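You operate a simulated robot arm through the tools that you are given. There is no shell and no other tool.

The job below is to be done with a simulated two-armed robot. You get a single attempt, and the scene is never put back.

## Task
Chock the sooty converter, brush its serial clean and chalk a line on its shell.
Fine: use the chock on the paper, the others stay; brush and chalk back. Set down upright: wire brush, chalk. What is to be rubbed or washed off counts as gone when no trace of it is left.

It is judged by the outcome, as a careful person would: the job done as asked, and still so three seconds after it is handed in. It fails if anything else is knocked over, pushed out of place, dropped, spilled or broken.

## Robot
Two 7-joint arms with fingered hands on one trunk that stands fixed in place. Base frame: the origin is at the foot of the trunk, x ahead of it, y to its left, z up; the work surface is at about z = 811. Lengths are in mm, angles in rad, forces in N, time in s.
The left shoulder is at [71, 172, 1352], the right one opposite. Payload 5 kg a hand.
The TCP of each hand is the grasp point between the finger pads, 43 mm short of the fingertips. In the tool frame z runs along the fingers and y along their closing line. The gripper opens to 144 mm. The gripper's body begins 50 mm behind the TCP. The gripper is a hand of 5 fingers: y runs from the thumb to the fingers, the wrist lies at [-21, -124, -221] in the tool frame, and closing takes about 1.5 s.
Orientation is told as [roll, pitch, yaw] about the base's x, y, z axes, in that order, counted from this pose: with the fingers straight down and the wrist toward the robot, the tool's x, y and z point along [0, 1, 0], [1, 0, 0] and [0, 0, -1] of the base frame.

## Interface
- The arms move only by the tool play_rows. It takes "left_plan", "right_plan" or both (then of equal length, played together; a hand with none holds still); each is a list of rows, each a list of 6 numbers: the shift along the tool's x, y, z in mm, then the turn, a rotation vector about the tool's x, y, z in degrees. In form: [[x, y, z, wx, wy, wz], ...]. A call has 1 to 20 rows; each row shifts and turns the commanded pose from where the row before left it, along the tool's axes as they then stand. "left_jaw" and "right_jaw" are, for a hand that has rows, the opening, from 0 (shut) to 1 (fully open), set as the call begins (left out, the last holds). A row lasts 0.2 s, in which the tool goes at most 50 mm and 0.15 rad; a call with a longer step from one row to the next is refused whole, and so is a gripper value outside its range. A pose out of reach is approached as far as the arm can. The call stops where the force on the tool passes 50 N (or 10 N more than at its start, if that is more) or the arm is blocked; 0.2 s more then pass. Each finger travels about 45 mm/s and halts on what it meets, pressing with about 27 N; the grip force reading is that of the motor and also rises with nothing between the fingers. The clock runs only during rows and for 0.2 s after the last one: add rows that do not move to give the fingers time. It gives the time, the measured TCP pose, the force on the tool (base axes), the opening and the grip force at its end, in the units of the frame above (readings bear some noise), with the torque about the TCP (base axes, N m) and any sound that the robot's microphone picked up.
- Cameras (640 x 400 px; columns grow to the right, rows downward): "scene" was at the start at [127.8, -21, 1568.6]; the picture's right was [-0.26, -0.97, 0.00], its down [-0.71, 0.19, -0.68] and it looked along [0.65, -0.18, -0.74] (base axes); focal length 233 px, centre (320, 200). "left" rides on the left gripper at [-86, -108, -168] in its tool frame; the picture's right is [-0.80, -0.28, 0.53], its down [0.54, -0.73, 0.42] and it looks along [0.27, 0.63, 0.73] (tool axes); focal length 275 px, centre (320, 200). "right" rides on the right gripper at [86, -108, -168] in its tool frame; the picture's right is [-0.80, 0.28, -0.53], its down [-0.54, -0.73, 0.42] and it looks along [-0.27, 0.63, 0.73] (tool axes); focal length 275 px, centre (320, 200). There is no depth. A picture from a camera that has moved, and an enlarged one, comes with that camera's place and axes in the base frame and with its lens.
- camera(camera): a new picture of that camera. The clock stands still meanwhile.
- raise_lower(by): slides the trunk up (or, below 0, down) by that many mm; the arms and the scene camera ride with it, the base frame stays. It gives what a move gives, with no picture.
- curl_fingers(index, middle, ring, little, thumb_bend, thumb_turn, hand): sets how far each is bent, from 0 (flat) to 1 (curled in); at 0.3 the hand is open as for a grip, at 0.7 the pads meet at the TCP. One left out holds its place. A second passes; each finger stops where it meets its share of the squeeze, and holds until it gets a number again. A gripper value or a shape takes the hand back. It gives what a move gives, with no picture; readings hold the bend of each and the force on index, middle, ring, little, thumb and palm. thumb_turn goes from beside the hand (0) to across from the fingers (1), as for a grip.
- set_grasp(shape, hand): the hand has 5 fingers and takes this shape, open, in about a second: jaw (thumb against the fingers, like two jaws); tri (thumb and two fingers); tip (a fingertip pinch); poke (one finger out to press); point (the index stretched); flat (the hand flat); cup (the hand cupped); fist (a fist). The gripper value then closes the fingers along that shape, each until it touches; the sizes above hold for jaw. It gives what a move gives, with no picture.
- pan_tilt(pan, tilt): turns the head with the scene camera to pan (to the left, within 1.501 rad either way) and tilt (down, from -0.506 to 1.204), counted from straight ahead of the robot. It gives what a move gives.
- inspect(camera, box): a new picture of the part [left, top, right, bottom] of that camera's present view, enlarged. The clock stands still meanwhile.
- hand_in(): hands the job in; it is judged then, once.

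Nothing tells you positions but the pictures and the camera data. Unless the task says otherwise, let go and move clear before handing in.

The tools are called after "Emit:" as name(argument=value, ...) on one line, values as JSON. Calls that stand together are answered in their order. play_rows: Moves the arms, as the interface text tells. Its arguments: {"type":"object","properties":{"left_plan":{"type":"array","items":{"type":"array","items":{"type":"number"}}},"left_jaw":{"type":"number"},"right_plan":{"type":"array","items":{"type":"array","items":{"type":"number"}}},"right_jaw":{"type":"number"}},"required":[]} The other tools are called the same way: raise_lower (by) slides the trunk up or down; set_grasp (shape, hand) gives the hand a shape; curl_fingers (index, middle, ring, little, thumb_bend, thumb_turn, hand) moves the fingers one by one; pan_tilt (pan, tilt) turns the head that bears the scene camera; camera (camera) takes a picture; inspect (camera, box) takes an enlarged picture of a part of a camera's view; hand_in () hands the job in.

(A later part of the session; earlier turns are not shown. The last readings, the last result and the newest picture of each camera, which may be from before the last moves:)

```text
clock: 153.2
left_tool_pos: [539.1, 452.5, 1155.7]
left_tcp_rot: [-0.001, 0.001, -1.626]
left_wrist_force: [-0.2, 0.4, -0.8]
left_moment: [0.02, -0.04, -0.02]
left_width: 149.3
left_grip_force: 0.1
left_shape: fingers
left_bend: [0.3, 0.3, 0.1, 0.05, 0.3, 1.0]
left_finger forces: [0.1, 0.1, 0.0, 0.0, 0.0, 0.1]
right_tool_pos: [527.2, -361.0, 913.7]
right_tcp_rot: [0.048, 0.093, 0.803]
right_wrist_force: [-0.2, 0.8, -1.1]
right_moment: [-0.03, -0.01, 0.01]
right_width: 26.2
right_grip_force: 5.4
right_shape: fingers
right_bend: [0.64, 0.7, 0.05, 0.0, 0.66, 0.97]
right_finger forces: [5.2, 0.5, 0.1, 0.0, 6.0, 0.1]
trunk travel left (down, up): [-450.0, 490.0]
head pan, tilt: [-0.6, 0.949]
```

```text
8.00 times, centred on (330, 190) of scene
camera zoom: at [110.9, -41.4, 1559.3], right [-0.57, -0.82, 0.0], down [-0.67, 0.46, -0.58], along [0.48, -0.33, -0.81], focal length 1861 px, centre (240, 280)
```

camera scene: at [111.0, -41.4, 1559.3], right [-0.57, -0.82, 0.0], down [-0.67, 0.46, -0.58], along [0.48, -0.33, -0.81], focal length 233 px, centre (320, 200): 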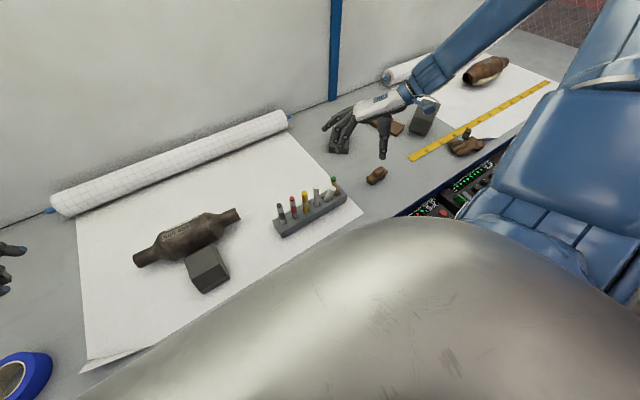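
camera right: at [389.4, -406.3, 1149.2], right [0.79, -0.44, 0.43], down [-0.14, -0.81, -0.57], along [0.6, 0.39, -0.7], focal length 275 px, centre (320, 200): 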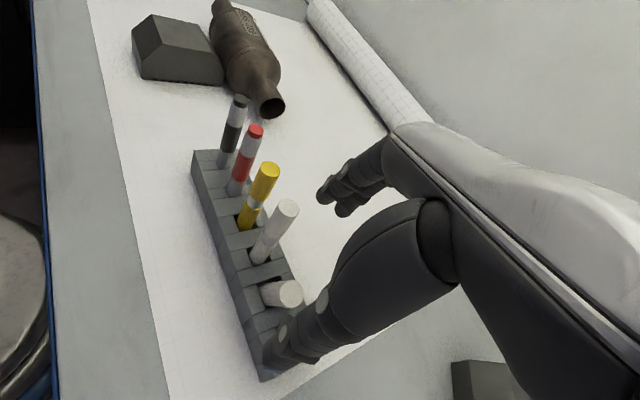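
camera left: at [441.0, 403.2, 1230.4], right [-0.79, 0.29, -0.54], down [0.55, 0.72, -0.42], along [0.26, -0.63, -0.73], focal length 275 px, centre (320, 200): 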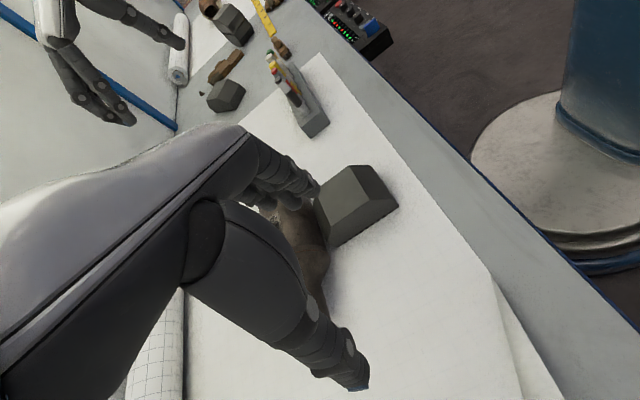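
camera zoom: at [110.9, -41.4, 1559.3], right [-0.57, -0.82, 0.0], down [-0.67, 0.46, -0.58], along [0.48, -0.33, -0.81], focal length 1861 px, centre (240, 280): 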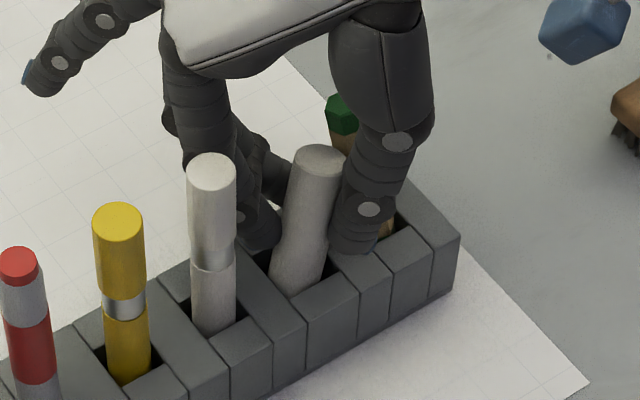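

A balanced thumb–index pinch – the chalk can pivot. Sliding along tool +x in small steps to bring it upright.

Emit:
play_rows(right_plan=[[4, 0, -0.2, 0, 0, 0], [4, 0, -0.2, 0, 0, 0], [4, 0, -0.2, 0, 0, 0], [0, 0, 0, 0, 0, 0]])

Emit:
inspect(camera="scene", box=[305, 165, 355, 215])

Emit:
inspect(camera="right", box=[200, 180, 380, 360])

```text
clock: 154.2
left_tool_pos: [538.8, 452.6, 1156.0]
left_tcp_rot: [0.0, -0.002, -1.625]
left_wrist_force: [-0.1, 0.0, -0.6]
left_moment: [-0.02, 0.0, 0.03]
left_width: 149.0
left_grip_force: 0.2
left_shape: fingers
left_bend: [0.3, 0.3, 0.1, 0.05, 0.3, 1.0]
left_finger forces: [0.0, 0.0, 0.1, 0.0, 0.0, 0.0]
right_tool_pos: [517.9, -352.4, 915.1]
right_tcp_rot: [0.048, 0.095, 0.804]
right_wrist_force: [3.3, -0.9, 0.7]
right_moment: [-0.05, -0.21, -0.02]
right_width: 24.4
right_grip_force: 6.9
right_shape: fingers
right_bend: [0.65, 0.69, 0.05, 0.0, 0.66, 0.97]
right_finger forces: [4.5, 4.3, 0.0, 0.0, 5.1, 0.0]
trunk travel left (down, up): [-450.0, 490.0]
head pan, tilt: [-0.6, 0.949]
```

```text
8.00 times, centred on (330, 190) of scene
camera zoom: at [111.2, -41.5, 1559.3], right [-0.57, -0.82, 0.0], down [-0.67, 0.46, -0.58], along [0.48, -0.33, -0.81], focal length 1861 px, centre (240, 280)
```

zoom: 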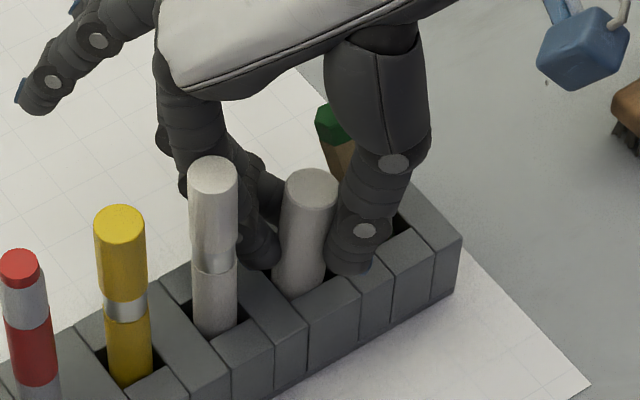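

```text
2.22 times, centred on (290, 270) of right
camera zoom: at [397.9, -363.2, 1096.3], right [0.82, -0.33, 0.47], down [-0.15, -0.91, -0.38], along [0.55, 0.24, -0.8], focal length 612 px, centre (387, 44)
```

zoom: 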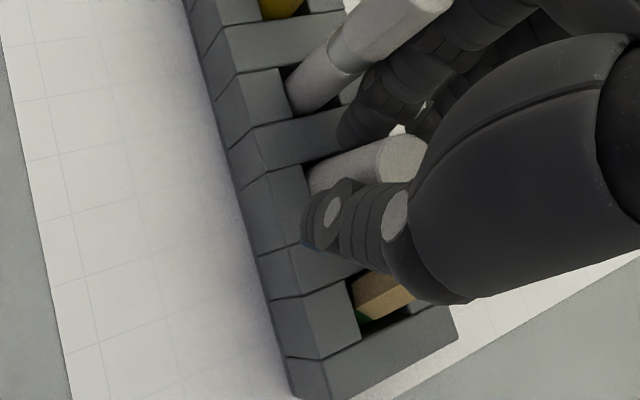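

The pencil's top seems to have shifted; I'll check it closely before going on.

Emit:
inspect(camera="scene", box=[325, 165, 355, 200])

Emit:
inspect(camera="right", box=[270, 240, 350, 330])

```text
11.43 times, centred on (340, 182) of scene
camera zoom: at [111.2, -41.5, 1559.3], right [-0.57, -0.82, 0.0], down [-0.67, 0.46, -0.58], along [0.48, -0.33, -0.81], focal length 2659 px, centre (91, 400)
```

zoom: 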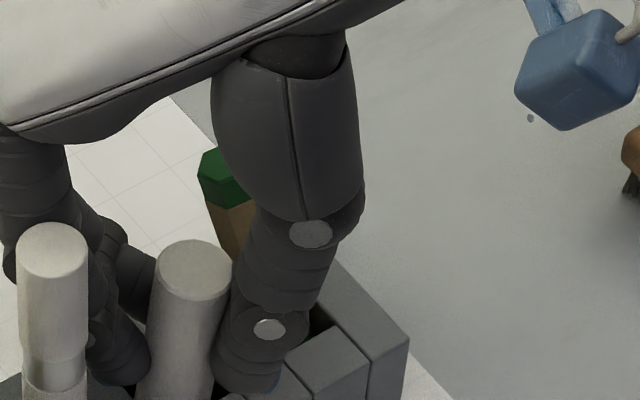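

```text
4.44 times, centred on (310, 285) of right
camera zoom: at [397.9, -363.2, 1096.3], right [0.82, -0.33, 0.47], down [-0.15, -0.91, -0.38], along [0.55, 0.24, -0.8], focal length 1224 px, centre (364, -178)
```

zoom: 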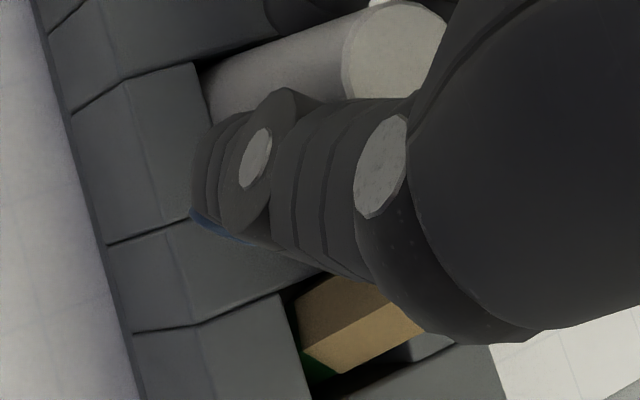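

The thumb's thick link is brushing the pencil top. I'll first back off 5 mm in −x to break that contact, then move +y to bring the chalk upright.

Emit:
play_rows(right_plan=[[1.8, -1.72, 0.25, 0, 0, 0], [1.8, -1.72, 0.25, 0, 0, 0], [2.08, 2.16, -0.1, 0, 0, 0], [2.08, 2.16, -0.1, 0, 0, 0], [0, 0, 0, 0, 0, 0]])

Emit:
inspect(camera="scene", box=[305, 165, 355, 215])

Emit:
inspect(camera="right", box=[200, 180, 380, 360])

```text
clock: 155.4
left_tool_pos: [539.1, 452.1, 1154.9]
left_tcp_rot: [0.001, 0.001, -1.625]
left_wrist_force: [-0.4, 0.6, 0.5]
left_moment: [0.0, 0.0, -0.03]
left_width: 149.1
left_grip_force: 0.0
left_shape: fingers
left_bend: [0.3, 0.3, 0.1, 0.05, 0.3, 1.0]
left_finger forces: [0.0, 0.0, 0.1, 0.1, 0.0, 0.1]
right_tool_pos: [511.5, -346.8, 914.5]
right_tcp_rot: [0.047, 0.094, 0.804]
right_wrist_force: [1.2, -2.9, 1.6]
right_moment: [-0.15, -0.02, 0.06]
right_width: 23.6
right_grip_force: 7.6
right_shape: fingers
right_bend: [0.66, 0.69, 0.05, 0.0, 0.66, 0.97]
right_finger forces: [3.9, 4.3, 0.0, 0.0, 6.1, 0.1]
trunk travel left (down, up): [-450.0, 490.0]
head pan, tilt: [-0.6, 0.949]
```

```text
8.00 times, centred on (330, 190) of scene
camera zoom: at [110.9, -41.7, 1559.3], right [-0.57, -0.82, 0.0], down [-0.67, 0.46, -0.58], along [0.48, -0.33, -0.81], focal length 1861 px, centre (240, 280)
```

zoom: 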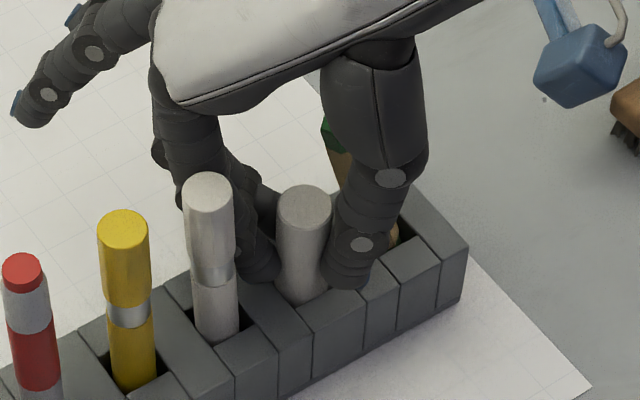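

```text
2.22 times, centred on (290, 270) of right
camera zoom: at [392.4, -358.0, 1096.1], right [0.82, -0.33, 0.47], down [-0.15, -0.91, -0.38], along [0.55, 0.24, -0.8], focal length 612 px, centre (387, 44)
```

zoom: 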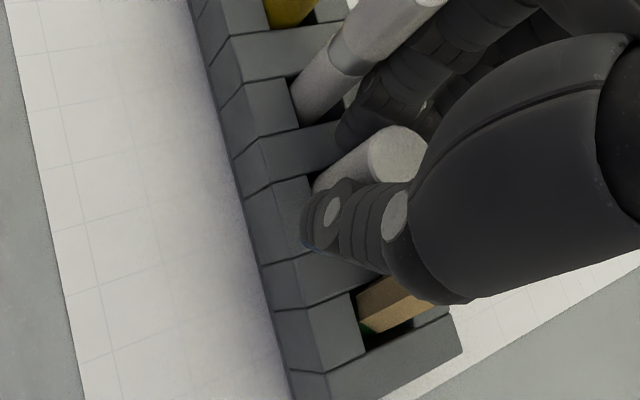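

The chalk is now upright at the slot's (−x,+y) corner. (The light rack slid ~5 mm toward me in the process; I'll nudge it back afterwards.) Releasing softly.

Emit:
curl_fingers(hand="right", index=0.645, middle=0.67, thumb_bend=0.645)

Emit:
curl_fingers(hand="right", index=0.62, middle=0.64, thumb_bend=0.61)

Emit:
inspect(camera="scene", box=[305, 165, 355, 215])

Emit:
inspect(camera="right", box=[200, 180, 380, 360])

```text
clock: 156.4
left_tool_pos: [538.1, 453.0, 1155.4]
left_tcp_rot: [-0.001, 0.001, -1.626]
left_wrist_force: [0.5, -0.7, 0.7]
left_moment: [-0.02, 0.01, -0.03]
left_width: 149.0
left_grip_force: 0.1
left_shape: fingers
left_bend: [0.3, 0.3, 0.1, 0.05, 0.3, 1.0]
left_finger forces: [0.0, 0.0, 0.0, 0.0, 0.1, 0.1]
right_tool_pos: [512.7, -347.0, 915.6]
right_tcp_rot: [0.049, 0.094, 0.805]
right_wrist_force: [-0.7, 0.0, -0.2]
right_moment: [0.02, -0.01, 0.0]
right_width: 28.3
right_grip_force: 0.3
right_shape: fingers
right_bend: [0.64, 0.67, 0.05, 0.0, 0.64, 0.97]
right_finger forces: [0.1, 0.1, 0.1, 0.0, 0.0, 0.0]
trunk travel left (down, up): [-450.0, 490.0]
head pan, tilt: [-0.6, 0.949]
```

```text
clock: 157.4
left_tool_pos: [538.0, 452.2, 1154.0]
left_tcp_rot: [-0.002, -0.001, -1.626]
left_wrist_force: [0.7, -0.1, -0.2]
left_moment: [-0.02, 0.05, 0.01]
left_width: 149.0
left_grip_force: 0.0
left_shape: fingers
left_bend: [0.3, 0.3, 0.1, 0.05, 0.3, 1.0]
left_finger forces: [0.1, 0.1, 0.0, 0.1, 0.1, 0.0]
right_tool_pos: [512.6, -346.2, 915.5]
right_tcp_rot: [0.047, 0.094, 0.803]
right_wrist_force: [0.1, -0.1, -0.8]
right_moment: [-0.02, -0.02, -0.01]
right_width: 37.0
right_grip_force: 0.1
right_shape: fingers
right_bend: [0.62, 0.64, 0.05, 0.0, 0.61, 0.97]
right_finger forces: [0.0, 0.0, 0.0, 0.0, 0.0, 0.1]
trunk travel left (down, up): [-450.0, 490.0]
head pan, tilt: [-0.6, 0.949]
```

```text
8.00 times, centred on (330, 190) of scene
camera zoom: at [110.9, -41.4, 1559.3], right [-0.57, -0.82, 0.0], down [-0.67, 0.46, -0.58], along [0.48, -0.33, -0.81], focal length 1861 px, centre (240, 280)
```

zoom: 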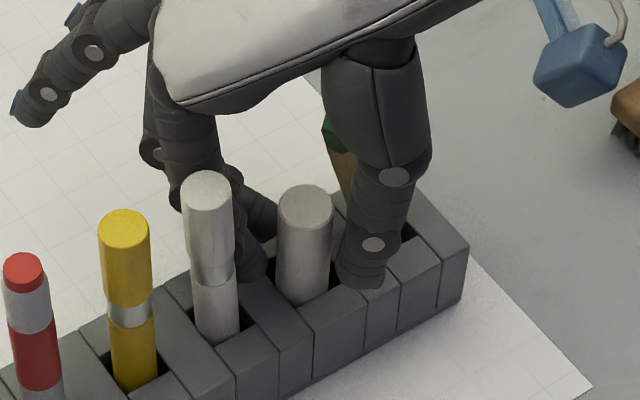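

```text
2.22 times, centred on (290, 270) of right
camera zoom: at [392.6, -357.7, 1096.3], right [0.82, -0.33, 0.47], down [-0.15, -0.91, -0.38], along [0.55, 0.24, -0.8], focal length 612 px, centre (387, 44)
```

zoom: 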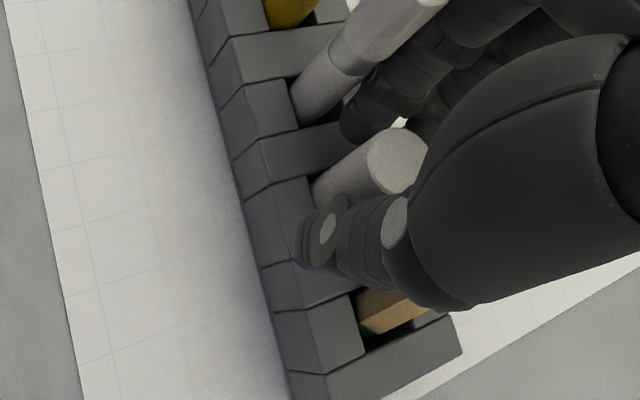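

The chalk now stands upright and free. Opening a bit more and rising straight up.

Emit:
curl_fingers(hand="right", index=0.58, middle=0.58, thumb_bend=0.48)

Emit:
play_rows(right_plan=[[0.49, -0.93, -9.95, 0, 0, 0], [0.98, -1.86, -19.9, 0, 0, 0], [1.46, -2.79, -29.8, 0, 0, 0], [1.95, -3.7, -39.8, 0, 0, 0], [1.95, -3.7, -39.8, 0, 0, 0], [0, 0, 0, 0, 0, 0]])

Emit:
inspect(camera="scene", box=[295, 165, 355, 215])

Emit:
inspect(camera="right", box=[150, 120, 370, 380])

```text
clock: 158.4
left_tool_pos: [539.5, 452.0, 1155.1]
left_tcp_rot: [0.001, 0.001, -1.624]
left_wrist_force: [-1.1, 0.2, -0.1]
left_moment: [0.0, 0.03, -0.03]
left_width: 149.2
left_grip_force: 0.2
left_shape: fingers
left_bend: [0.3, 0.3, 0.1, 0.05, 0.3, 1.0]
left_finger forces: [0.0, 0.1, 0.0, 0.0, 0.1, 0.0]
right_tool_pos: [512.4, -346.3, 915.6]
right_tcp_rot: [0.047, 0.094, 0.805]
right_wrist_force: [0.3, 0.3, 0.0]
right_moment: [0.0, -0.03, 0.02]
right_width: 68.6
right_grip_force: 0.1
right_shape: fingers
right_bend: [0.57, 0.57, 0.05, 0.0, 0.48, 0.97]
right_finger forces: [0.0, 0.1, 0.0, 0.1, 0.1, 0.1]
trunk travel left (down, up): [-450.0, 490.0]
head pan, tilt: [-0.6, 0.949]
```

```text
clock: 159.8
left_tool_pos: [540.4, 450.8, 1155.6]
left_tcp_rot: [-0.003, 0.002, -1.624]
left_wrist_force: [0.9, -1.1, 0.2]
left_moment: [-0.01, 0.04, -0.03]
left_width: 149.2
left_grip_force: 0.1
left_shape: fingers
left_bend: [0.3, 0.3, 0.1, 0.05, 0.3, 1.0]
left_finger forces: [0.0, 0.1, 0.0, 0.1, 0.0, 0.0]
right_tool_pos: [514.1, -347.0, 1054.6]
right_tcp_rot: [0.049, 0.095, 0.803]
right_wrist_force: [0.5, -0.4, 0.0]
right_moment: [0.02, 0.03, -0.02]
right_width: 68.9
right_grip_force: 0.1
right_shape: fingers
right_bend: [0.57, 0.57, 0.05, 0.0, 0.48, 0.97]
right_finger forces: [0.0, 0.0, 0.0, 0.1, 0.1, 0.0]
trunk travel left (down, up): [-450.0, 490.0]
head pan, tilt: [-0.6, 0.949]
```

```text
8.00 times, centred on (325, 190) of scene
camera zoom: at [111.5, -42.8, 1559.2], right [-0.57, -0.82, 0.0], down [-0.67, 0.46, -0.58], along [0.48, -0.33, -0.81], focal length 1861 px, centre (280, 280)
```

zoom: 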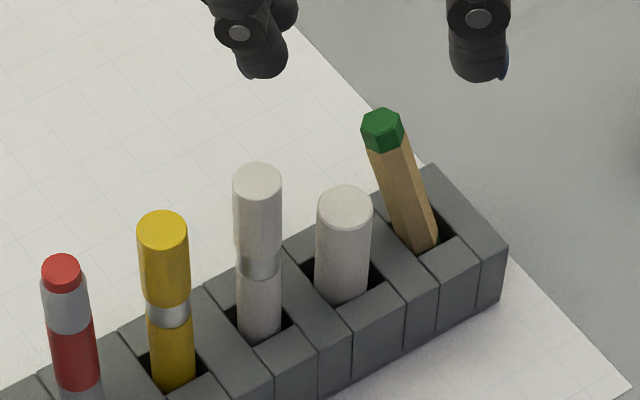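

```text
1.54 times, centred on (260, 250) of right
camera zoom: at [393.1, -358.3, 1235.3], right [0.82, -0.33, 0.47], down [-0.16, -0.91, -0.38], along [0.55, 0.24, -0.8], focal length 424 px, centre (412, 123)
```

zoom: 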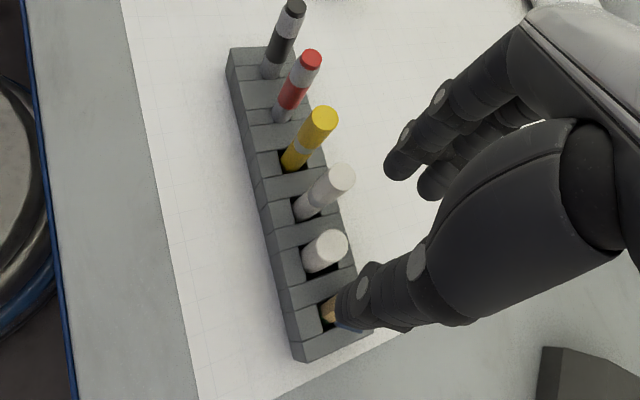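

The chalk is upright and steady. The pencil still leans (~16°) from being brushed; I'll nudge its top gently back with the closed fingertips from its far side. First close the pinch and position beyond it, high up.

Emit:
curl_fingers(hand="right", index=0.74, middle=0.74, thumb_bend=0.72)

Emit:
play_rows(right_plan=[[-25.1, 10.9, -2.25, 0, 0, 0], [-25.1, 10.9, -2.25, 0, 0, 0], [0, 0, 0, 0, 0, 0]])

Emit:
inspect(camera="scene", box=[305, 145, 365, 215])

Emit:
camera(camera="right")

```text
clock: 160.8
left_tool_pos: [539.2, 453.8, 1155.3]
left_tcp_rot: [0.001, -0.001, -1.626]
left_wrist_force: [1.0, 0.6, -0.7]
left_moment: [-0.03, 0.02, 0.0]
left_width: 148.9
left_grip_force: 0.1
left_shape: fingers
left_bend: [0.3, 0.3, 0.1, 0.05, 0.3, 1.0]
left_finger forces: [0.0, 0.0, 0.0, 0.1, 0.1, 0.0]
right_tool_pos: [512.8, -345.3, 1055.2]
right_tcp_rot: [0.046, 0.095, 0.803]
right_wrist_force: [-0.1, 0.9, 0.3]
right_moment: [0.02, 0.0, 0.01]
right_width: 1.9
right_grip_force: 0.1
right_shape: fingers
right_bend: [0.74, 0.74, 0.05, 0.0, 0.69, 0.97]
right_finger forces: [0.0, 0.0, 0.0, 0.1, 0.0, 0.1]
trunk travel left (down, up): [-450.0, 490.0]
head pan, tilt: [-0.6, 0.949]
```

```text
clock: 161.6
left_tool_pos: [538.6, 451.5, 1156.6]
left_tcp_rot: [0.0, 0.0, -1.625]
left_wrist_force: [-0.6, 0.3, 0.1]
left_moment: [0.0, -0.01, -0.02]
left_width: 149.1
left_grip_force: 0.0
left_shape: fingers
left_bend: [0.3, 0.3, 0.1, 0.05, 0.3, 1.0]
left_finger forces: [0.0, 0.1, 0.0, 0.1, 0.0, 0.0]
right_tool_pos: [565.5, -364.7, 1055.0]
right_tcp_rot: [0.048, 0.095, 0.804]
right_wrist_force: [-0.9, -0.4, 1.5]
right_moment: [0.01, -0.04, -0.01]
right_width: 1.8
right_grip_force: 0.1
right_shape: fingers
right_bend: [0.74, 0.74, 0.05, 0.0, 0.69, 0.97]
right_finger forces: [0.0, 0.0, 0.1, 0.1, 0.0, 0.0]
trunk travel left (down, up): [-450.0, 490.0]
head pan, tilt: [-0.6, 0.949]
```

```text
5.71 times, centred on (335, 180) of scene
camera zoom: at [109.6, -41.8, 1559.4], right [-0.57, -0.82, 0.0], down [-0.67, 0.46, -0.58], along [0.48, -0.33, -0.81], focal length 1329 px, centre (234, 314)
```

zoom: 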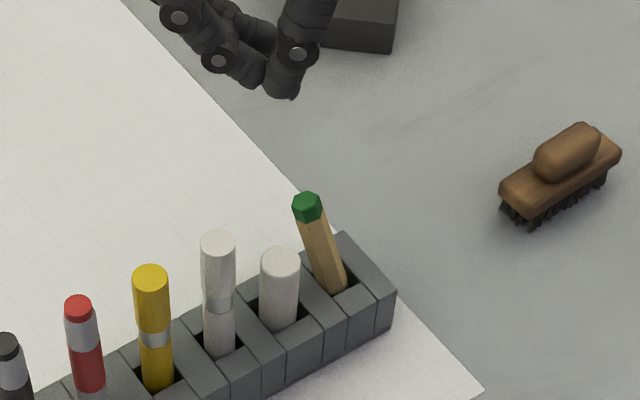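

```text
taken
camera right: at [444.1, -376.9, 1236.1], right [0.82, -0.33, 0.47], down [-0.15, -0.91, -0.38], along [0.55, 0.24, -0.8], focal length 275 px, centre (320, 200)
```

right: 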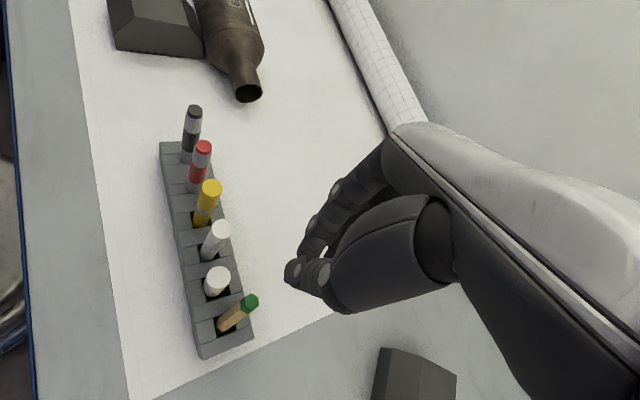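

Emit:
play_rows(right_plan=[[0, 9, 0, 0, 0, 0], [-1.46, 2.79, 29.8, 0, 0, 0], [-1.46, 2.79, 29.8, 0, 0, 0], [-1.2, 2.3, 24.9, 0, 0, 0], [0, 0, 0, 0, 0, 0]])

Emit:
inspect(camera="scene", box=[305, 155, 355, 215])

Emit:
inspect(camera="right", box=[180, 180, 380, 380])

```text
clock: 162.8
left_tool_pos: [537.7, 452.4, 1155.3]
left_tcp_rot: [-0.001, 0.0, -1.624]
left_wrist_force: [-0.2, 0.0, 0.0]
left_moment: [0.0, 0.0, 0.05]
left_width: 149.0
left_grip_force: 0.0
left_shape: fingers
left_bend: [0.3, 0.3, 0.1, 0.05, 0.3, 1.0]
left_finger forces: [0.0, 0.0, 0.0, 0.0, 0.0, 0.0]
right_tool_pos: [568.9, -358.2, 969.1]
right_tcp_rot: [0.046, 0.094, 0.803]
right_wrist_force: [0.4, 0.9, -0.3]
right_moment: [-0.02, -0.01, 0.01]
right_width: 1.8
right_grip_force: 0.1
right_shape: fingers
right_bend: [0.74, 0.74, 0.05, 0.0, 0.69, 0.97]
right_finger forces: [0.0, 0.0, 0.0, 0.0, 0.0, 0.0]
trunk travel left (down, up): [-450.0, 490.0]
head pan, tilt: [-0.6, 0.949]
```

```text
6.67 times, centred on (330, 185) of scene
camera zoom: at [110.5, -41.1, 1559.3], right [-0.57, -0.82, 0.0], down [-0.67, 0.46, -0.58], along [0.48, -0.33, -0.81], focal length 1551 px, centre (253, 300)
```

zoom: 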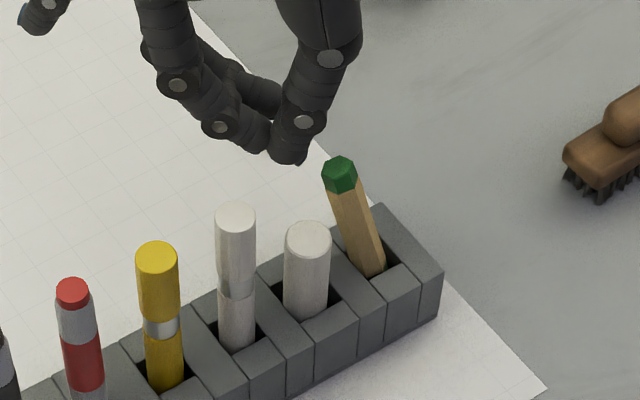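

```text
2.00 times, centred on (280, 280) of right
camera zoom: at [449.4, -368.9, 1150.0], right [0.82, -0.33, 0.47], down [-0.15, -0.91, -0.38], along [0.55, 0.24, -0.8], focal length 551 px, centre (400, 40)
```

zoom: 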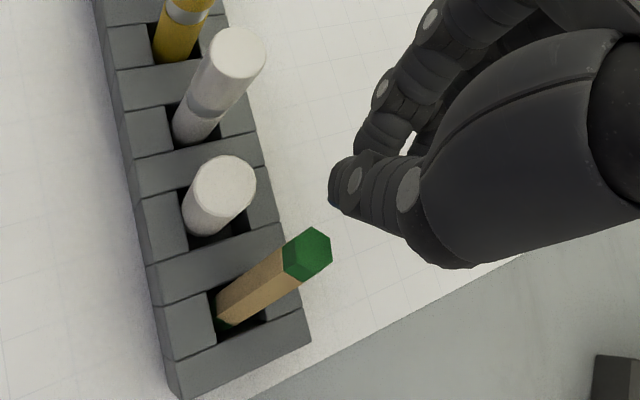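

Good view: the pencil leans toward (+x,+y), exactly opposite to my push direction. Aligning and approaching in small steps.

Emit:
play_rows(right_plan=[[6, 0, 0, 0, 0, 0], [0, -5, 0, 0, 0, 0], [0, -5, 0, 0, 0, 0], [0, -4, 0, 0, 0, 0], [0, 0, 0, 0, 0, 0]])

Emit:
inspect(camera="scene", box=[305, 155, 355, 215])

Emit:
inspect(camera="right", box=[180, 180, 380, 380])

```text
clock: 164.0
left_tool_pos: [538.6, 451.7, 1154.7]
left_tcp_rot: [0.001, 0.0, -1.625]
left_wrist_force: [-0.2, 1.1, -0.1]
left_moment: [-0.05, 0.01, 0.0]
left_width: 149.1
left_grip_force: 0.1
left_shape: fingers
left_bend: [0.3, 0.3, 0.1, 0.05, 0.3, 1.0]
left_finger forces: [0.0, 0.1, 0.1, 0.1, 0.0, 0.0]
right_tool_pos: [556.6, -364.5, 969.3]
right_tcp_rot: [0.046, 0.095, 0.804]
right_wrist_force: [0.4, 0.0, -0.6]
right_moment: [0.02, 0.0, 0.0]
right_width: 1.9
right_grip_force: 0.0
right_shape: fingers
right_bend: [0.74, 0.74, 0.05, 0.0, 0.69, 0.97]
right_finger forces: [0.0, 0.1, 0.0, 0.0, 0.0, 0.0]
trunk travel left (down, up): [-450.0, 490.0]
head pan, tilt: [-0.6, 0.949]
```

```text
6.67 times, centred on (330, 185) of scene
camera zoom: at [110.9, -41.3, 1559.3], right [-0.57, -0.82, 0.0], down [-0.67, 0.46, -0.58], along [0.48, -0.33, -0.81], focal length 1551 px, centre (253, 300)
```

zoom: 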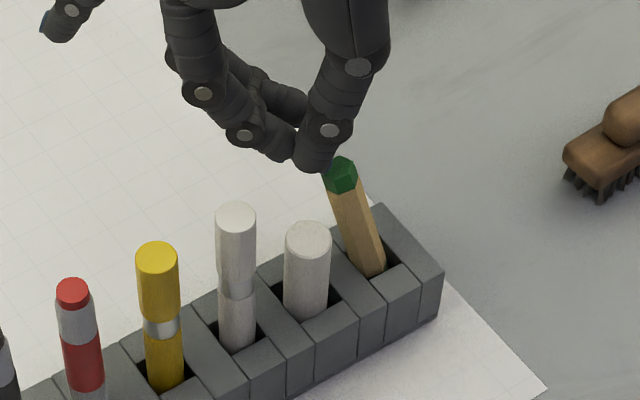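

```text
2.00 times, centred on (280, 280) of right
camera zoom: at [436.5, -375.6, 1151.5], right [0.82, -0.33, 0.47], down [-0.15, -0.91, -0.38], along [0.55, 0.24, -0.8], focal length 551 px, centre (400, 40)
```

zoom: 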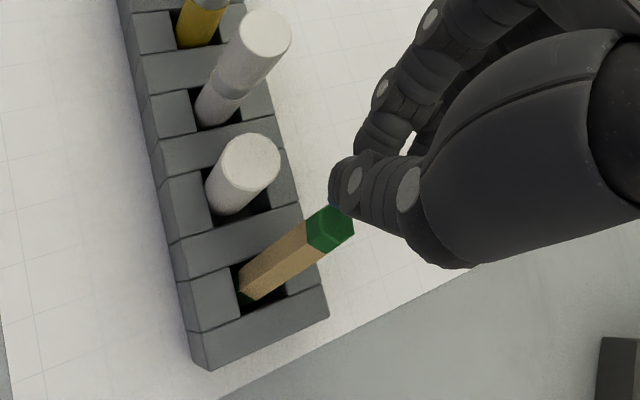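

Emit:
play_rows(right_plan=[[0, -4, 0, 0, 0, 0], [0, -4, 0, 0, 0, 0], [0, -4, 0, 0, 0, 0], [0, 0, 0, 0, 0, 0]])

Emit:
inspect(camera="scene", box=[305, 155, 355, 215])

Emit:
inspect(camera="right", box=[180, 180, 380, 380])

```text
clock: 165.0
left_tool_pos: [539.3, 452.0, 1154.9]
left_tcp_rot: [-0.001, -0.002, -1.626]
left_wrist_force: [-0.7, -0.1, -0.3]
left_moment: [0.03, -0.02, -0.03]
left_width: 149.2
left_grip_force: 0.1
left_shape: fingers
left_bend: [0.3, 0.3, 0.1, 0.05, 0.3, 1.0]
left_finger forces: [0.1, 0.1, 0.0, 0.0, 0.0, 0.0]
right_tool_pos: [548.3, -372.9, 971.2]
right_tcp_rot: [0.049, 0.096, 0.804]
right_wrist_force: [0.1, 0.3, -0.7]
right_moment: [-0.04, -0.03, -0.01]
right_width: 2.0
right_grip_force: 0.0
right_shape: fingers
right_bend: [0.74, 0.74, 0.05, 0.0, 0.69, 0.97]
right_finger forces: [0.0, 0.0, 0.1, 0.1, 0.1, 0.0]
trunk travel left (down, up): [-450.0, 490.0]
head pan, tilt: [-0.6, 0.949]
```

```text
6.67 times, centred on (330, 185) of scene
camera zoom: at [110.9, -41.4, 1559.3], right [-0.57, -0.82, 0.0], down [-0.67, 0.46, -0.58], along [0.48, -0.33, -0.81], focal length 1551 px, centre (253, 300)
```

zoom: 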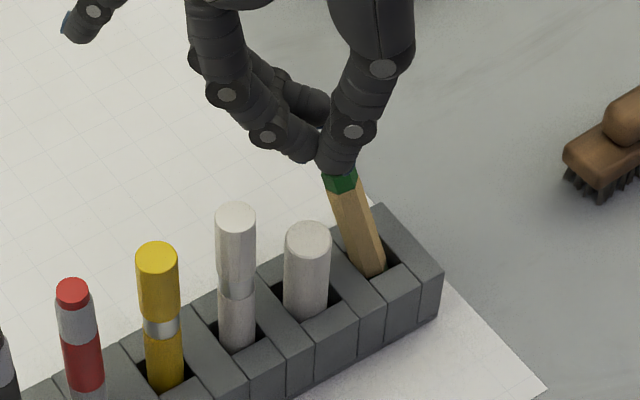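

```text
2.00 times, centred on (280, 280) of right
camera zoom: at [427.9, -384.2, 1153.1], right [0.82, -0.33, 0.47], down [-0.15, -0.91, -0.38], along [0.55, 0.24, -0.8], focal length 551 px, centre (400, 40)
```

zoom: 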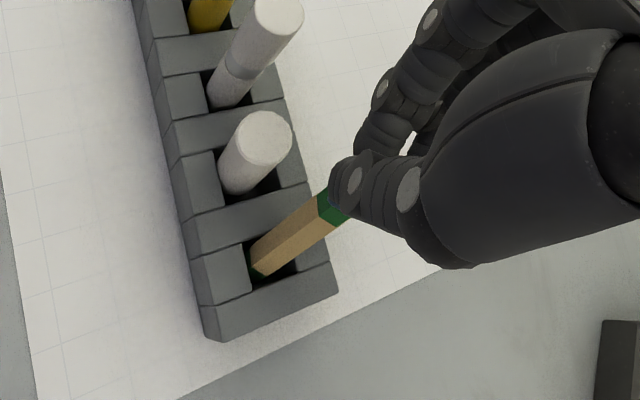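

The fingertips passed just over the pencil's top without touching. Backing off and lowering 17 mm before pushing.

Emit:
play_rows(right_plan=[[0, 8, 0, 0, 0, 0], [0, 10, 0, 0, 0, 0], [-0.44, 0.84, 9.0, 0, 0, 0], [-0.44, 0.84, 9.0, 0, 0, 0], [0, -4, 0, 0, 0, 0], [0, -4, 0, 0, 0, 0], [0, 0, 0, 0, 0, 0]])

Emit:
inspect(camera="scene", box=[305, 155, 355, 215])

Emit:
inspect(camera="right", box=[180, 180, 380, 380])

```text
clock: 166.6
left_tool_pos: [538.9, 452.4, 1155.3]
left_tcp_rot: [0.0, 0.001, -1.625]
left_wrist_force: [0.7, -0.9, -0.1]
left_moment: [0.03, 0.01, 0.01]
left_width: 149.1
left_grip_force: 0.1
left_shape: fingers
left_bend: [0.3, 0.3, 0.1, 0.05, 0.3, 1.0]
left_finger forces: [0.1, 0.1, 0.0, 0.1, 0.0, 0.0]
right_tool_pos: [553.9, -366.4, 952.2]
right_tcp_rot: [0.048, 0.096, 0.805]
right_wrist_force: [-0.6, -0.7, 0.0]
right_moment: [0.01, 0.0, 0.01]
right_width: 2.0
right_grip_force: 0.1
right_shape: fingers
right_bend: [0.74, 0.74, 0.05, 0.0, 0.69, 0.97]
right_finger forces: [0.0, 0.0, 0.0, 0.0, 0.0, 0.0]
trunk travel left (down, up): [-450.0, 490.0]
head pan, tilt: [-0.6, 0.949]
```

```text
6.67 times, centred on (330, 185) of scene
camera zoom: at [111.3, -41.3, 1559.2], right [-0.57, -0.82, 0.0], down [-0.67, 0.46, -0.58], along [0.48, -0.33, -0.81], focal length 1551 px, centre (253, 300)
```

zoom: 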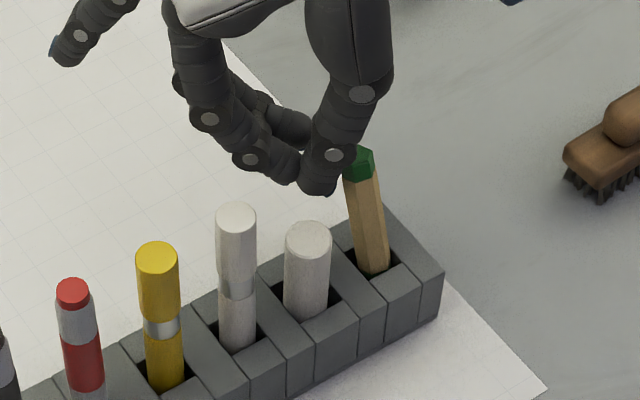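

```text
2.00 times, centred on (280, 280) of right
camera zoom: at [434.9, -378.0, 1132.9], right [0.82, -0.33, 0.47], down [-0.15, -0.91, -0.38], along [0.55, 0.24, -0.8], focal length 551 px, centre (400, 40)
```

zoom: 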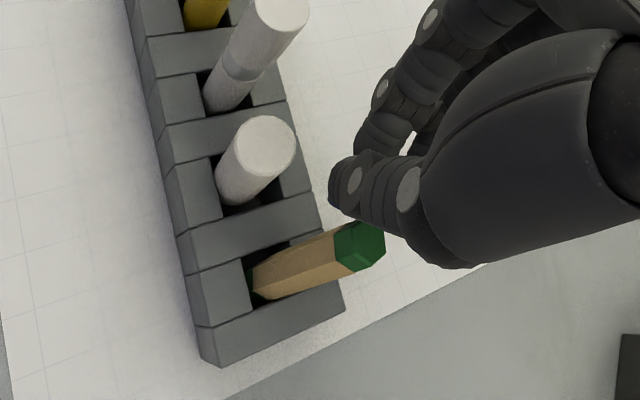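

The pencil came back in y but still leans ~12° in +x. Moving round to its +x side to push it back in −x.

Emit:
play_rows(right_plan=[[-10.05, 9.64, -1.39, 0, 0, 0], [-5.2, -5.4, 0.25, 0, 0, 0], [-5.2, -5.4, 0.25, 0, 0, 0], [0, 0, 0, 0, 0, 0]])

Emit:
inspect(camera="scene", box=[305, 155, 355, 215])

Emit:
inspect(camera="right", box=[180, 180, 380, 380])

```text
clock: 167.6
left_tool_pos: [539.2, 452.4, 1154.9]
left_tcp_rot: [0.001, 0.0, -1.626]
left_wrist_force: [0.2, -0.2, -1.0]
left_moment: [-0.02, 0.0, 0.0]
left_width: 148.8
left_grip_force: 0.1
left_shape: fingers
left_bend: [0.3, 0.3, 0.1, 0.05, 0.3, 1.0]
left_finger forces: [0.0, 0.1, 0.0, 0.0, 0.1, 0.0]
right_tool_pos: [568.9, -380.3, 953.4]
right_tcp_rot: [0.047, 0.095, 0.803]
right_wrist_force: [0.0, 0.0, 0.7]
right_moment: [-0.01, 0.0, 0.02]
right_width: 1.9
right_grip_force: 0.0
right_shape: fingers
right_bend: [0.74, 0.74, 0.05, 0.0, 0.69, 0.97]
right_finger forces: [0.0, 0.1, 0.0, 0.0, 0.1, 0.1]
trunk travel left (down, up): [-450.0, 490.0]
head pan, tilt: [-0.6, 0.949]
```

```text
6.67 times, centred on (330, 185) of scene
camera zoom: at [111.5, -40.9, 1559.2], right [-0.56, -0.83, 0.0], down [-0.67, 0.46, -0.58], along [0.48, -0.33, -0.81], focal length 1551 px, centre (253, 300)
```

zoom: 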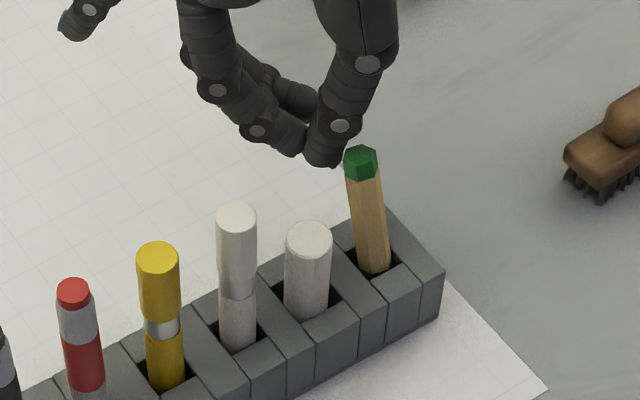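

```text
2.00 times, centred on (280, 280) of right
camera zoom: at [449.3, -391.8, 1133.2], right [0.82, -0.33, 0.47], down [-0.15, -0.91, -0.38], along [0.55, 0.24, -0.8], focal length 551 px, centre (400, 40)
```

zoom: 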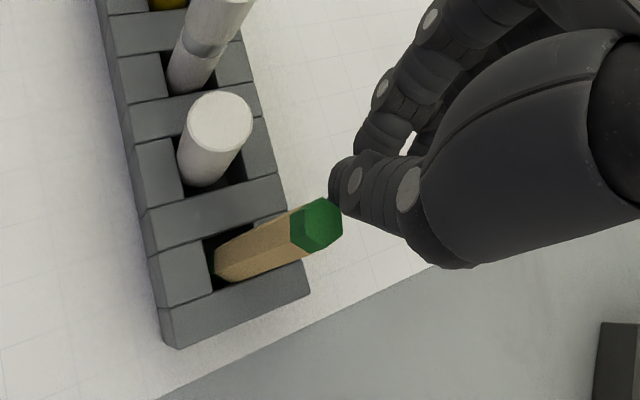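

Emit:
play_rows(right_plan=[[-5.0, 4.8, -0.7, 0, 0, 0], [-4.2, -4.35, 0.2, 0, 0, 0], [-4.2, -4.35, 0.2, 0, 0, 0], [0, 0, 0, 0, 0, 0]])

Emit:
inspect(camera="scene", box=[305, 155, 355, 215])

Emit:
inspect(camera="right", box=[180, 180, 380, 380])

```text
clock: 168.6
left_tool_pos: [538.6, 452.5, 1154.8]
left_tcp_rot: [-0.001, 0.001, -1.624]
left_wrist_force: [0.1, 0.5, -0.1]
left_moment: [-0.03, 0.02, 0.04]
left_width: 148.8
left_grip_force: 0.2
left_shape: fingers
left_bend: [0.3, 0.3, 0.1, 0.05, 0.3, 1.0]
left_finger forces: [0.1, 0.0, 0.0, 0.0, 0.1, 0.1]
right_tool_pos: [576.9, -393.7, 952.9]
right_tcp_rot: [0.046, 0.098, 0.805]
right_wrist_force: [-0.9, -0.2, -0.4]
right_moment: [-0.01, 0.0, -0.02]
right_width: 1.9
right_grip_force: 0.1
right_shape: fingers
right_bend: [0.74, 0.74, 0.05, 0.0, 0.69, 0.97]
right_finger forces: [0.0, 0.0, 0.0, 0.0, 0.0, 0.0]
trunk travel left (down, up): [-450.0, 490.0]
head pan, tilt: [-0.6, 0.949]
```

```text
6.67 times, centred on (330, 185) of scene
camera zoom: at [111.3, -41.0, 1559.2], right [-0.57, -0.82, 0.0], down [-0.67, 0.46, -0.58], along [0.48, -0.33, -0.81], focal length 1551 px, centre (253, 300)
```

zoom: 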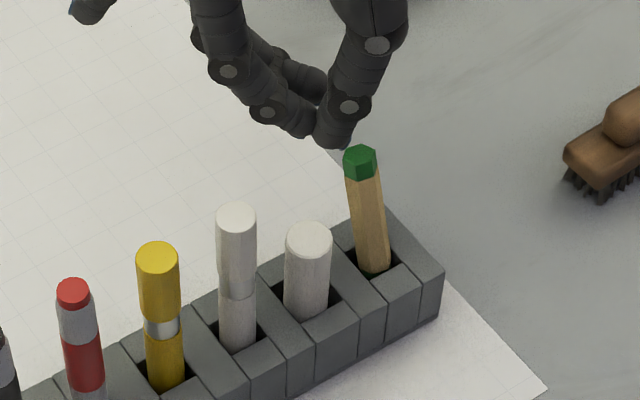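

```text
2.00 times, centred on (280, 280) of right
camera zoom: at [457.0, -403.8, 1133.3], right [0.82, -0.33, 0.47], down [-0.15, -0.91, -0.38], along [0.55, 0.24, -0.8], focal length 551 px, centre (400, 40)
```

zoom: 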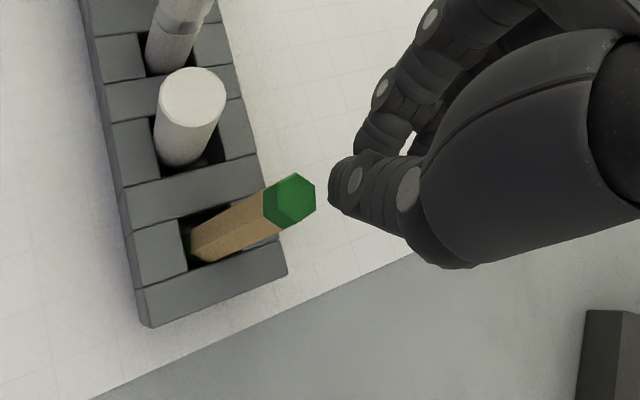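

Thumb tip is now right on the +x side. Pushing −x in 4 mm steps.

Emit:
play_rows(right_plan=[[2.87, -2.76, 0.4, 0, 0, 0], [2.87, -2.76, 0.4, 0, 0, 0], [2.87, -2.76, 0.4, 0, 0, 0], [0, 0, 0, 0, 0, 0]])

Emit:
inspect(camera="scene", box=[305, 155, 355, 215])

Emit:
inspect(camera="right", box=[180, 180, 380, 380])

```text
clock: 169.6
left_tool_pos: [538.6, 452.2, 1154.6]
left_tcp_rot: [0.001, 0.0, -1.624]
left_wrist_force: [-0.2, -0.4, 0.6]
left_moment: [-0.01, 0.03, -0.01]
left_width: 149.2
left_grip_force: 0.0
left_shape: fingers
left_bend: [0.3, 0.3, 0.1, 0.05, 0.3, 1.0]
left_finger forces: [0.1, 0.1, 0.0, 0.0, 0.0, 0.0]
right_tool_pos: [565.1, -393.6, 952.2]
right_tcp_rot: [0.047, 0.094, 0.805]
right_wrist_force: [0.2, -0.3, 0.7]
right_moment: [0.01, 0.0, -0.03]
right_width: 2.1
right_grip_force: 0.1
right_shape: fingers
right_bend: [0.74, 0.74, 0.05, 0.0, 0.69, 0.97]
right_finger forces: [0.1, 0.0, 0.1, 0.1, 0.0, 0.0]
trunk travel left (down, up): [-450.0, 490.0]
head pan, tilt: [-0.6, 0.949]
```

```text
6.67 times, centred on (330, 185) of scene
camera zoom: at [111.0, -41.3, 1559.3], right [-0.57, -0.82, 0.0], down [-0.67, 0.46, -0.58], along [0.48, -0.33, -0.81], focal length 1551 px, centre (253, 300)
```

zoom: 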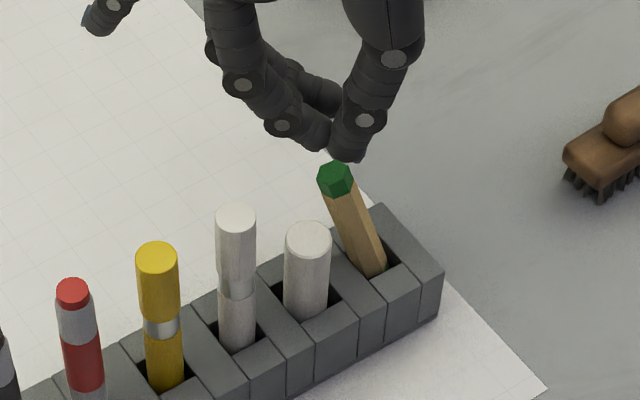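

```text
2.00 times, centred on (280, 280) of right
camera zoom: at [444.1, -404.8, 1133.8], right [0.82, -0.33, 0.47], down [-0.15, -0.91, -0.38], along [0.55, 0.24, -0.8], focal length 551 px, centre (400, 40)
```

zoom: 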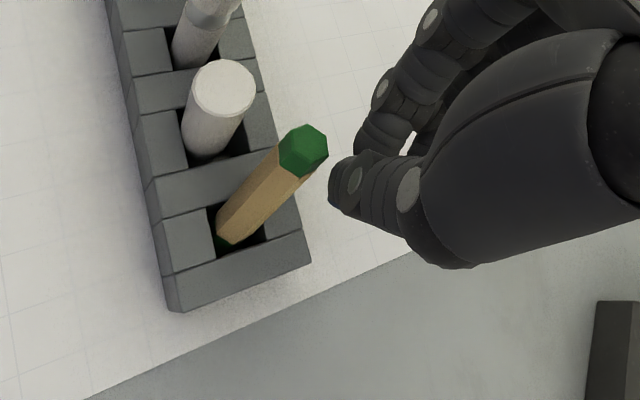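

The pencil slid round to lean +y again. Better to straighten it the way that worked for the chalk: a light thumb–index pinch. It is the last slot, so with the hand at yaw 0 only empty table lies on its −y side. Raising and turning the hand back to yaw 0.

Emit:
play_rows(right_plan=[[-2.0, 10, -10, 0, 0, 0], [1.95, -3.7, -39.8, 0, 0, 0], [1.95, -3.7, -39.8, 0, 0, 0], [0, 0, 0, -0.375, 0.714, 7.64], [0, 0, 0, -0.375, 0.714, 7.64], [0, 0, 0, -0.375, 0.714, 7.64], [0, 0, 0, -0.375, 0.714, 7.64], [0, 0, 0, -0.375, 0.714, 7.64], [0, 0, 0, -0.375, 0.714, 7.64], [0, 0, 0, -5.44, -2.7, 0], [0, 0, 0, 0, 0, 0]])

Emit:
inspect(camera="scene", box=[295, 145, 365, 215])

Emit:
camera(camera="right")

```text
clock: 172.0
left_tool_pos: [539.7, 453.3, 1154.6]
left_tcp_rot: [0.002, -0.001, -1.625]
left_wrist_force: [1.5, -0.7, -0.7]
left_moment: [-0.01, 0.01, 0.01]
left_width: 148.9
left_grip_force: 0.0
left_shape: fingers
left_bend: [0.3, 0.3, 0.1, 0.05, 0.3, 1.0]
left_finger forces: [0.0, 0.1, 0.0, 0.0, 0.0, 0.0]
right_tool_pos: [574.3, -388.1, 1042.8]
right_tcp_rot: [-0.002, -0.003, -0.004]
right_wrist_force: [-0.1, 0.4, -0.6]
right_moment: [-0.03, -0.03, -0.07]
right_width: 1.9
right_grip_force: 0.1
right_shape: fingers
right_bend: [0.74, 0.74, 0.05, 0.0, 0.69, 0.97]
right_finger forces: [0.1, 0.0, 0.1, 0.0, 0.1, 0.0]
trunk travel left (down, up): [-450.0, 490.0]
head pan, tilt: [-0.6, 0.949]
```

```text
5.71 times, centred on (330, 180) of scene
camera zoom: at [111.1, -41.0, 1559.3], right [-0.57, -0.82, 0.0], down [-0.67, 0.46, -0.58], along [0.48, -0.33, -0.81], focal length 1329 px, centre (263, 314)
```

zoom: 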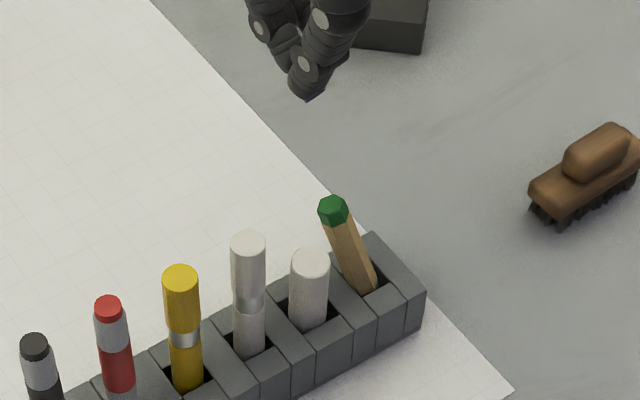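

```text
taken
camera right: at [464.7, -299.7, 1209.1], right [0.28, -0.8, 0.54], down [-0.73, -0.54, -0.42], along [0.63, -0.27, -0.73], focal length 275 px, centre (320, 200)
```

right: 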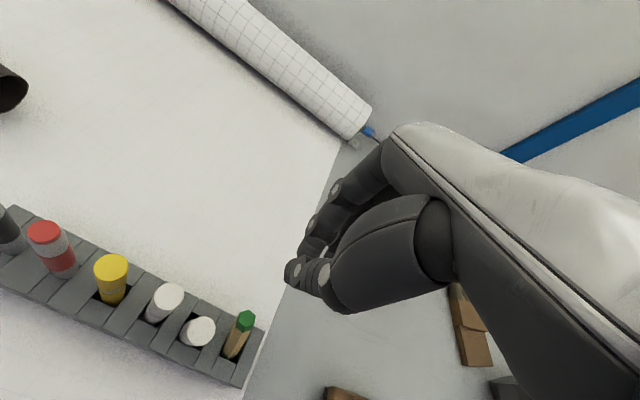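

Hand is level at yaw 0. Opening thumb and index (middle kept out of the way), then straddling the pencil top.

Emit:
curl_fingers(hand="right", index=0.4, middle=0.1, thumb_bend=0.4)

Emit:
play_rows(right_plan=[[-0.3, -28, 0, 0, 0, 0], [-0.2, -28.3, 0, 0, 0, 0], [0, 0, 35, 0, 0, 0], [0, 0, 30, 0, 0, 0], [0, 0, 0, 0, 0, 0]])

Emit:
inspect(camera="scene", box=[305, 145, 365, 215])

Emit:
inspect(camera="right", box=[180, 180, 380, 380])

```text
clock: 173.0
left_tool_pos: [538.8, 451.4, 1155.1]
left_tcp_rot: [0.001, -0.001, -1.624]
left_wrist_force: [-0.3, 1.6, 0.2]
left_moment: [0.04, -0.03, 0.01]
left_width: 149.0
left_grip_force: 0.0
left_shape: fingers
left_bend: [0.3, 0.3, 0.1, 0.05, 0.3, 1.0]
left_finger forces: [0.0, 0.0, 0.1, 0.0, 0.0, 0.0]
right_tool_pos: [573.0, -387.4, 1040.5]
right_tcp_rot: [-0.001, -0.002, -0.001]
right_wrist_force: [0.3, -0.3, -0.5]
right_moment: [0.01, -0.02, -0.02]
right_width: 114.1
right_grip_force: 0.1
right_shape: fingers
right_bend: [0.4, 0.1, 0.05, 0.0, 0.4, 0.97]
right_finger forces: [0.0, 0.0, 0.0, 0.0, 0.1, 0.0]
trunk travel left (down, up): [-450.0, 490.0]
head pan, tilt: [-0.6, 0.949]
```

```text
clock: 174.2
left_tool_pos: [536.9, 452.2, 1154.6]
left_tcp_rot: [0.001, 0.0, -1.625]
left_wrist_force: [0.2, -0.6, 0.2]
left_moment: [-0.01, 0.0, 0.02]
left_width: 149.0
left_grip_force: 0.1
left_shape: fingers
left_bend: [0.3, 0.3, 0.1, 0.05, 0.3, 1.0]
left_finger forces: [0.0, 0.0, 0.0, 0.1, 0.0, 0.0]
right_tool_pos: [513.9, -388.6, 977.6]
right_tcp_rot: [-0.003, -0.004, -0.001]
right_wrist_force: [0.7, 0.0, -0.4]
right_moment: [-0.03, -0.06, -0.01]
right_width: 114.1
right_grip_force: 0.0
right_shape: fingers
right_bend: [0.4, 0.1, 0.05, 0.0, 0.4, 0.97]
right_finger forces: [0.0, 0.0, 0.1, 0.0, 0.0, 0.0]
trunk travel left (down, up): [-450.0, 490.0]
head pan, tilt: [-0.6, 0.949]
```

```text
5.71 times, centred on (335, 180) of scene
camera zoom: at [109.5, -40.9, 1559.4], right [-0.57, -0.82, 0.0], down [-0.67, 0.46, -0.58], along [0.48, -0.33, -0.81], focal length 1329 px, centre (234, 314)
```

zoom: 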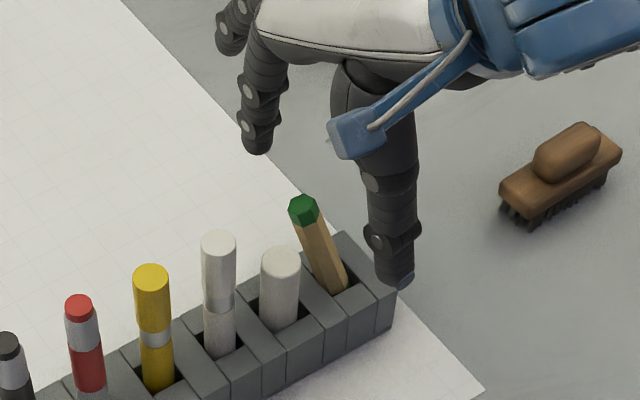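

```text
2.00 times, centred on (280, 280) of right
camera zoom: at [404.5, -301.0, 1144.4], right [0.28, -0.8, 0.54], down [-0.73, -0.54, -0.42], along [0.63, -0.27, -0.73], focal length 551 px, centre (400, 40)
```

zoom: 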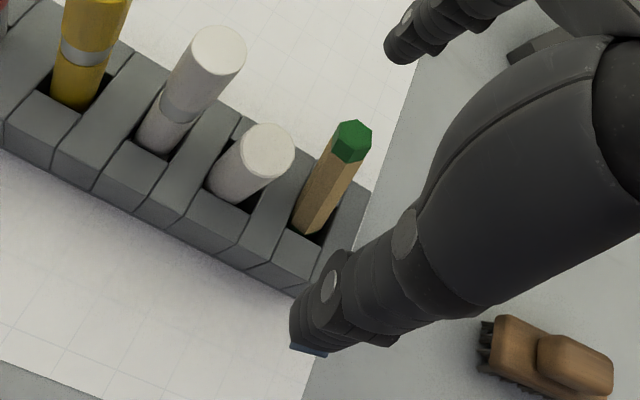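

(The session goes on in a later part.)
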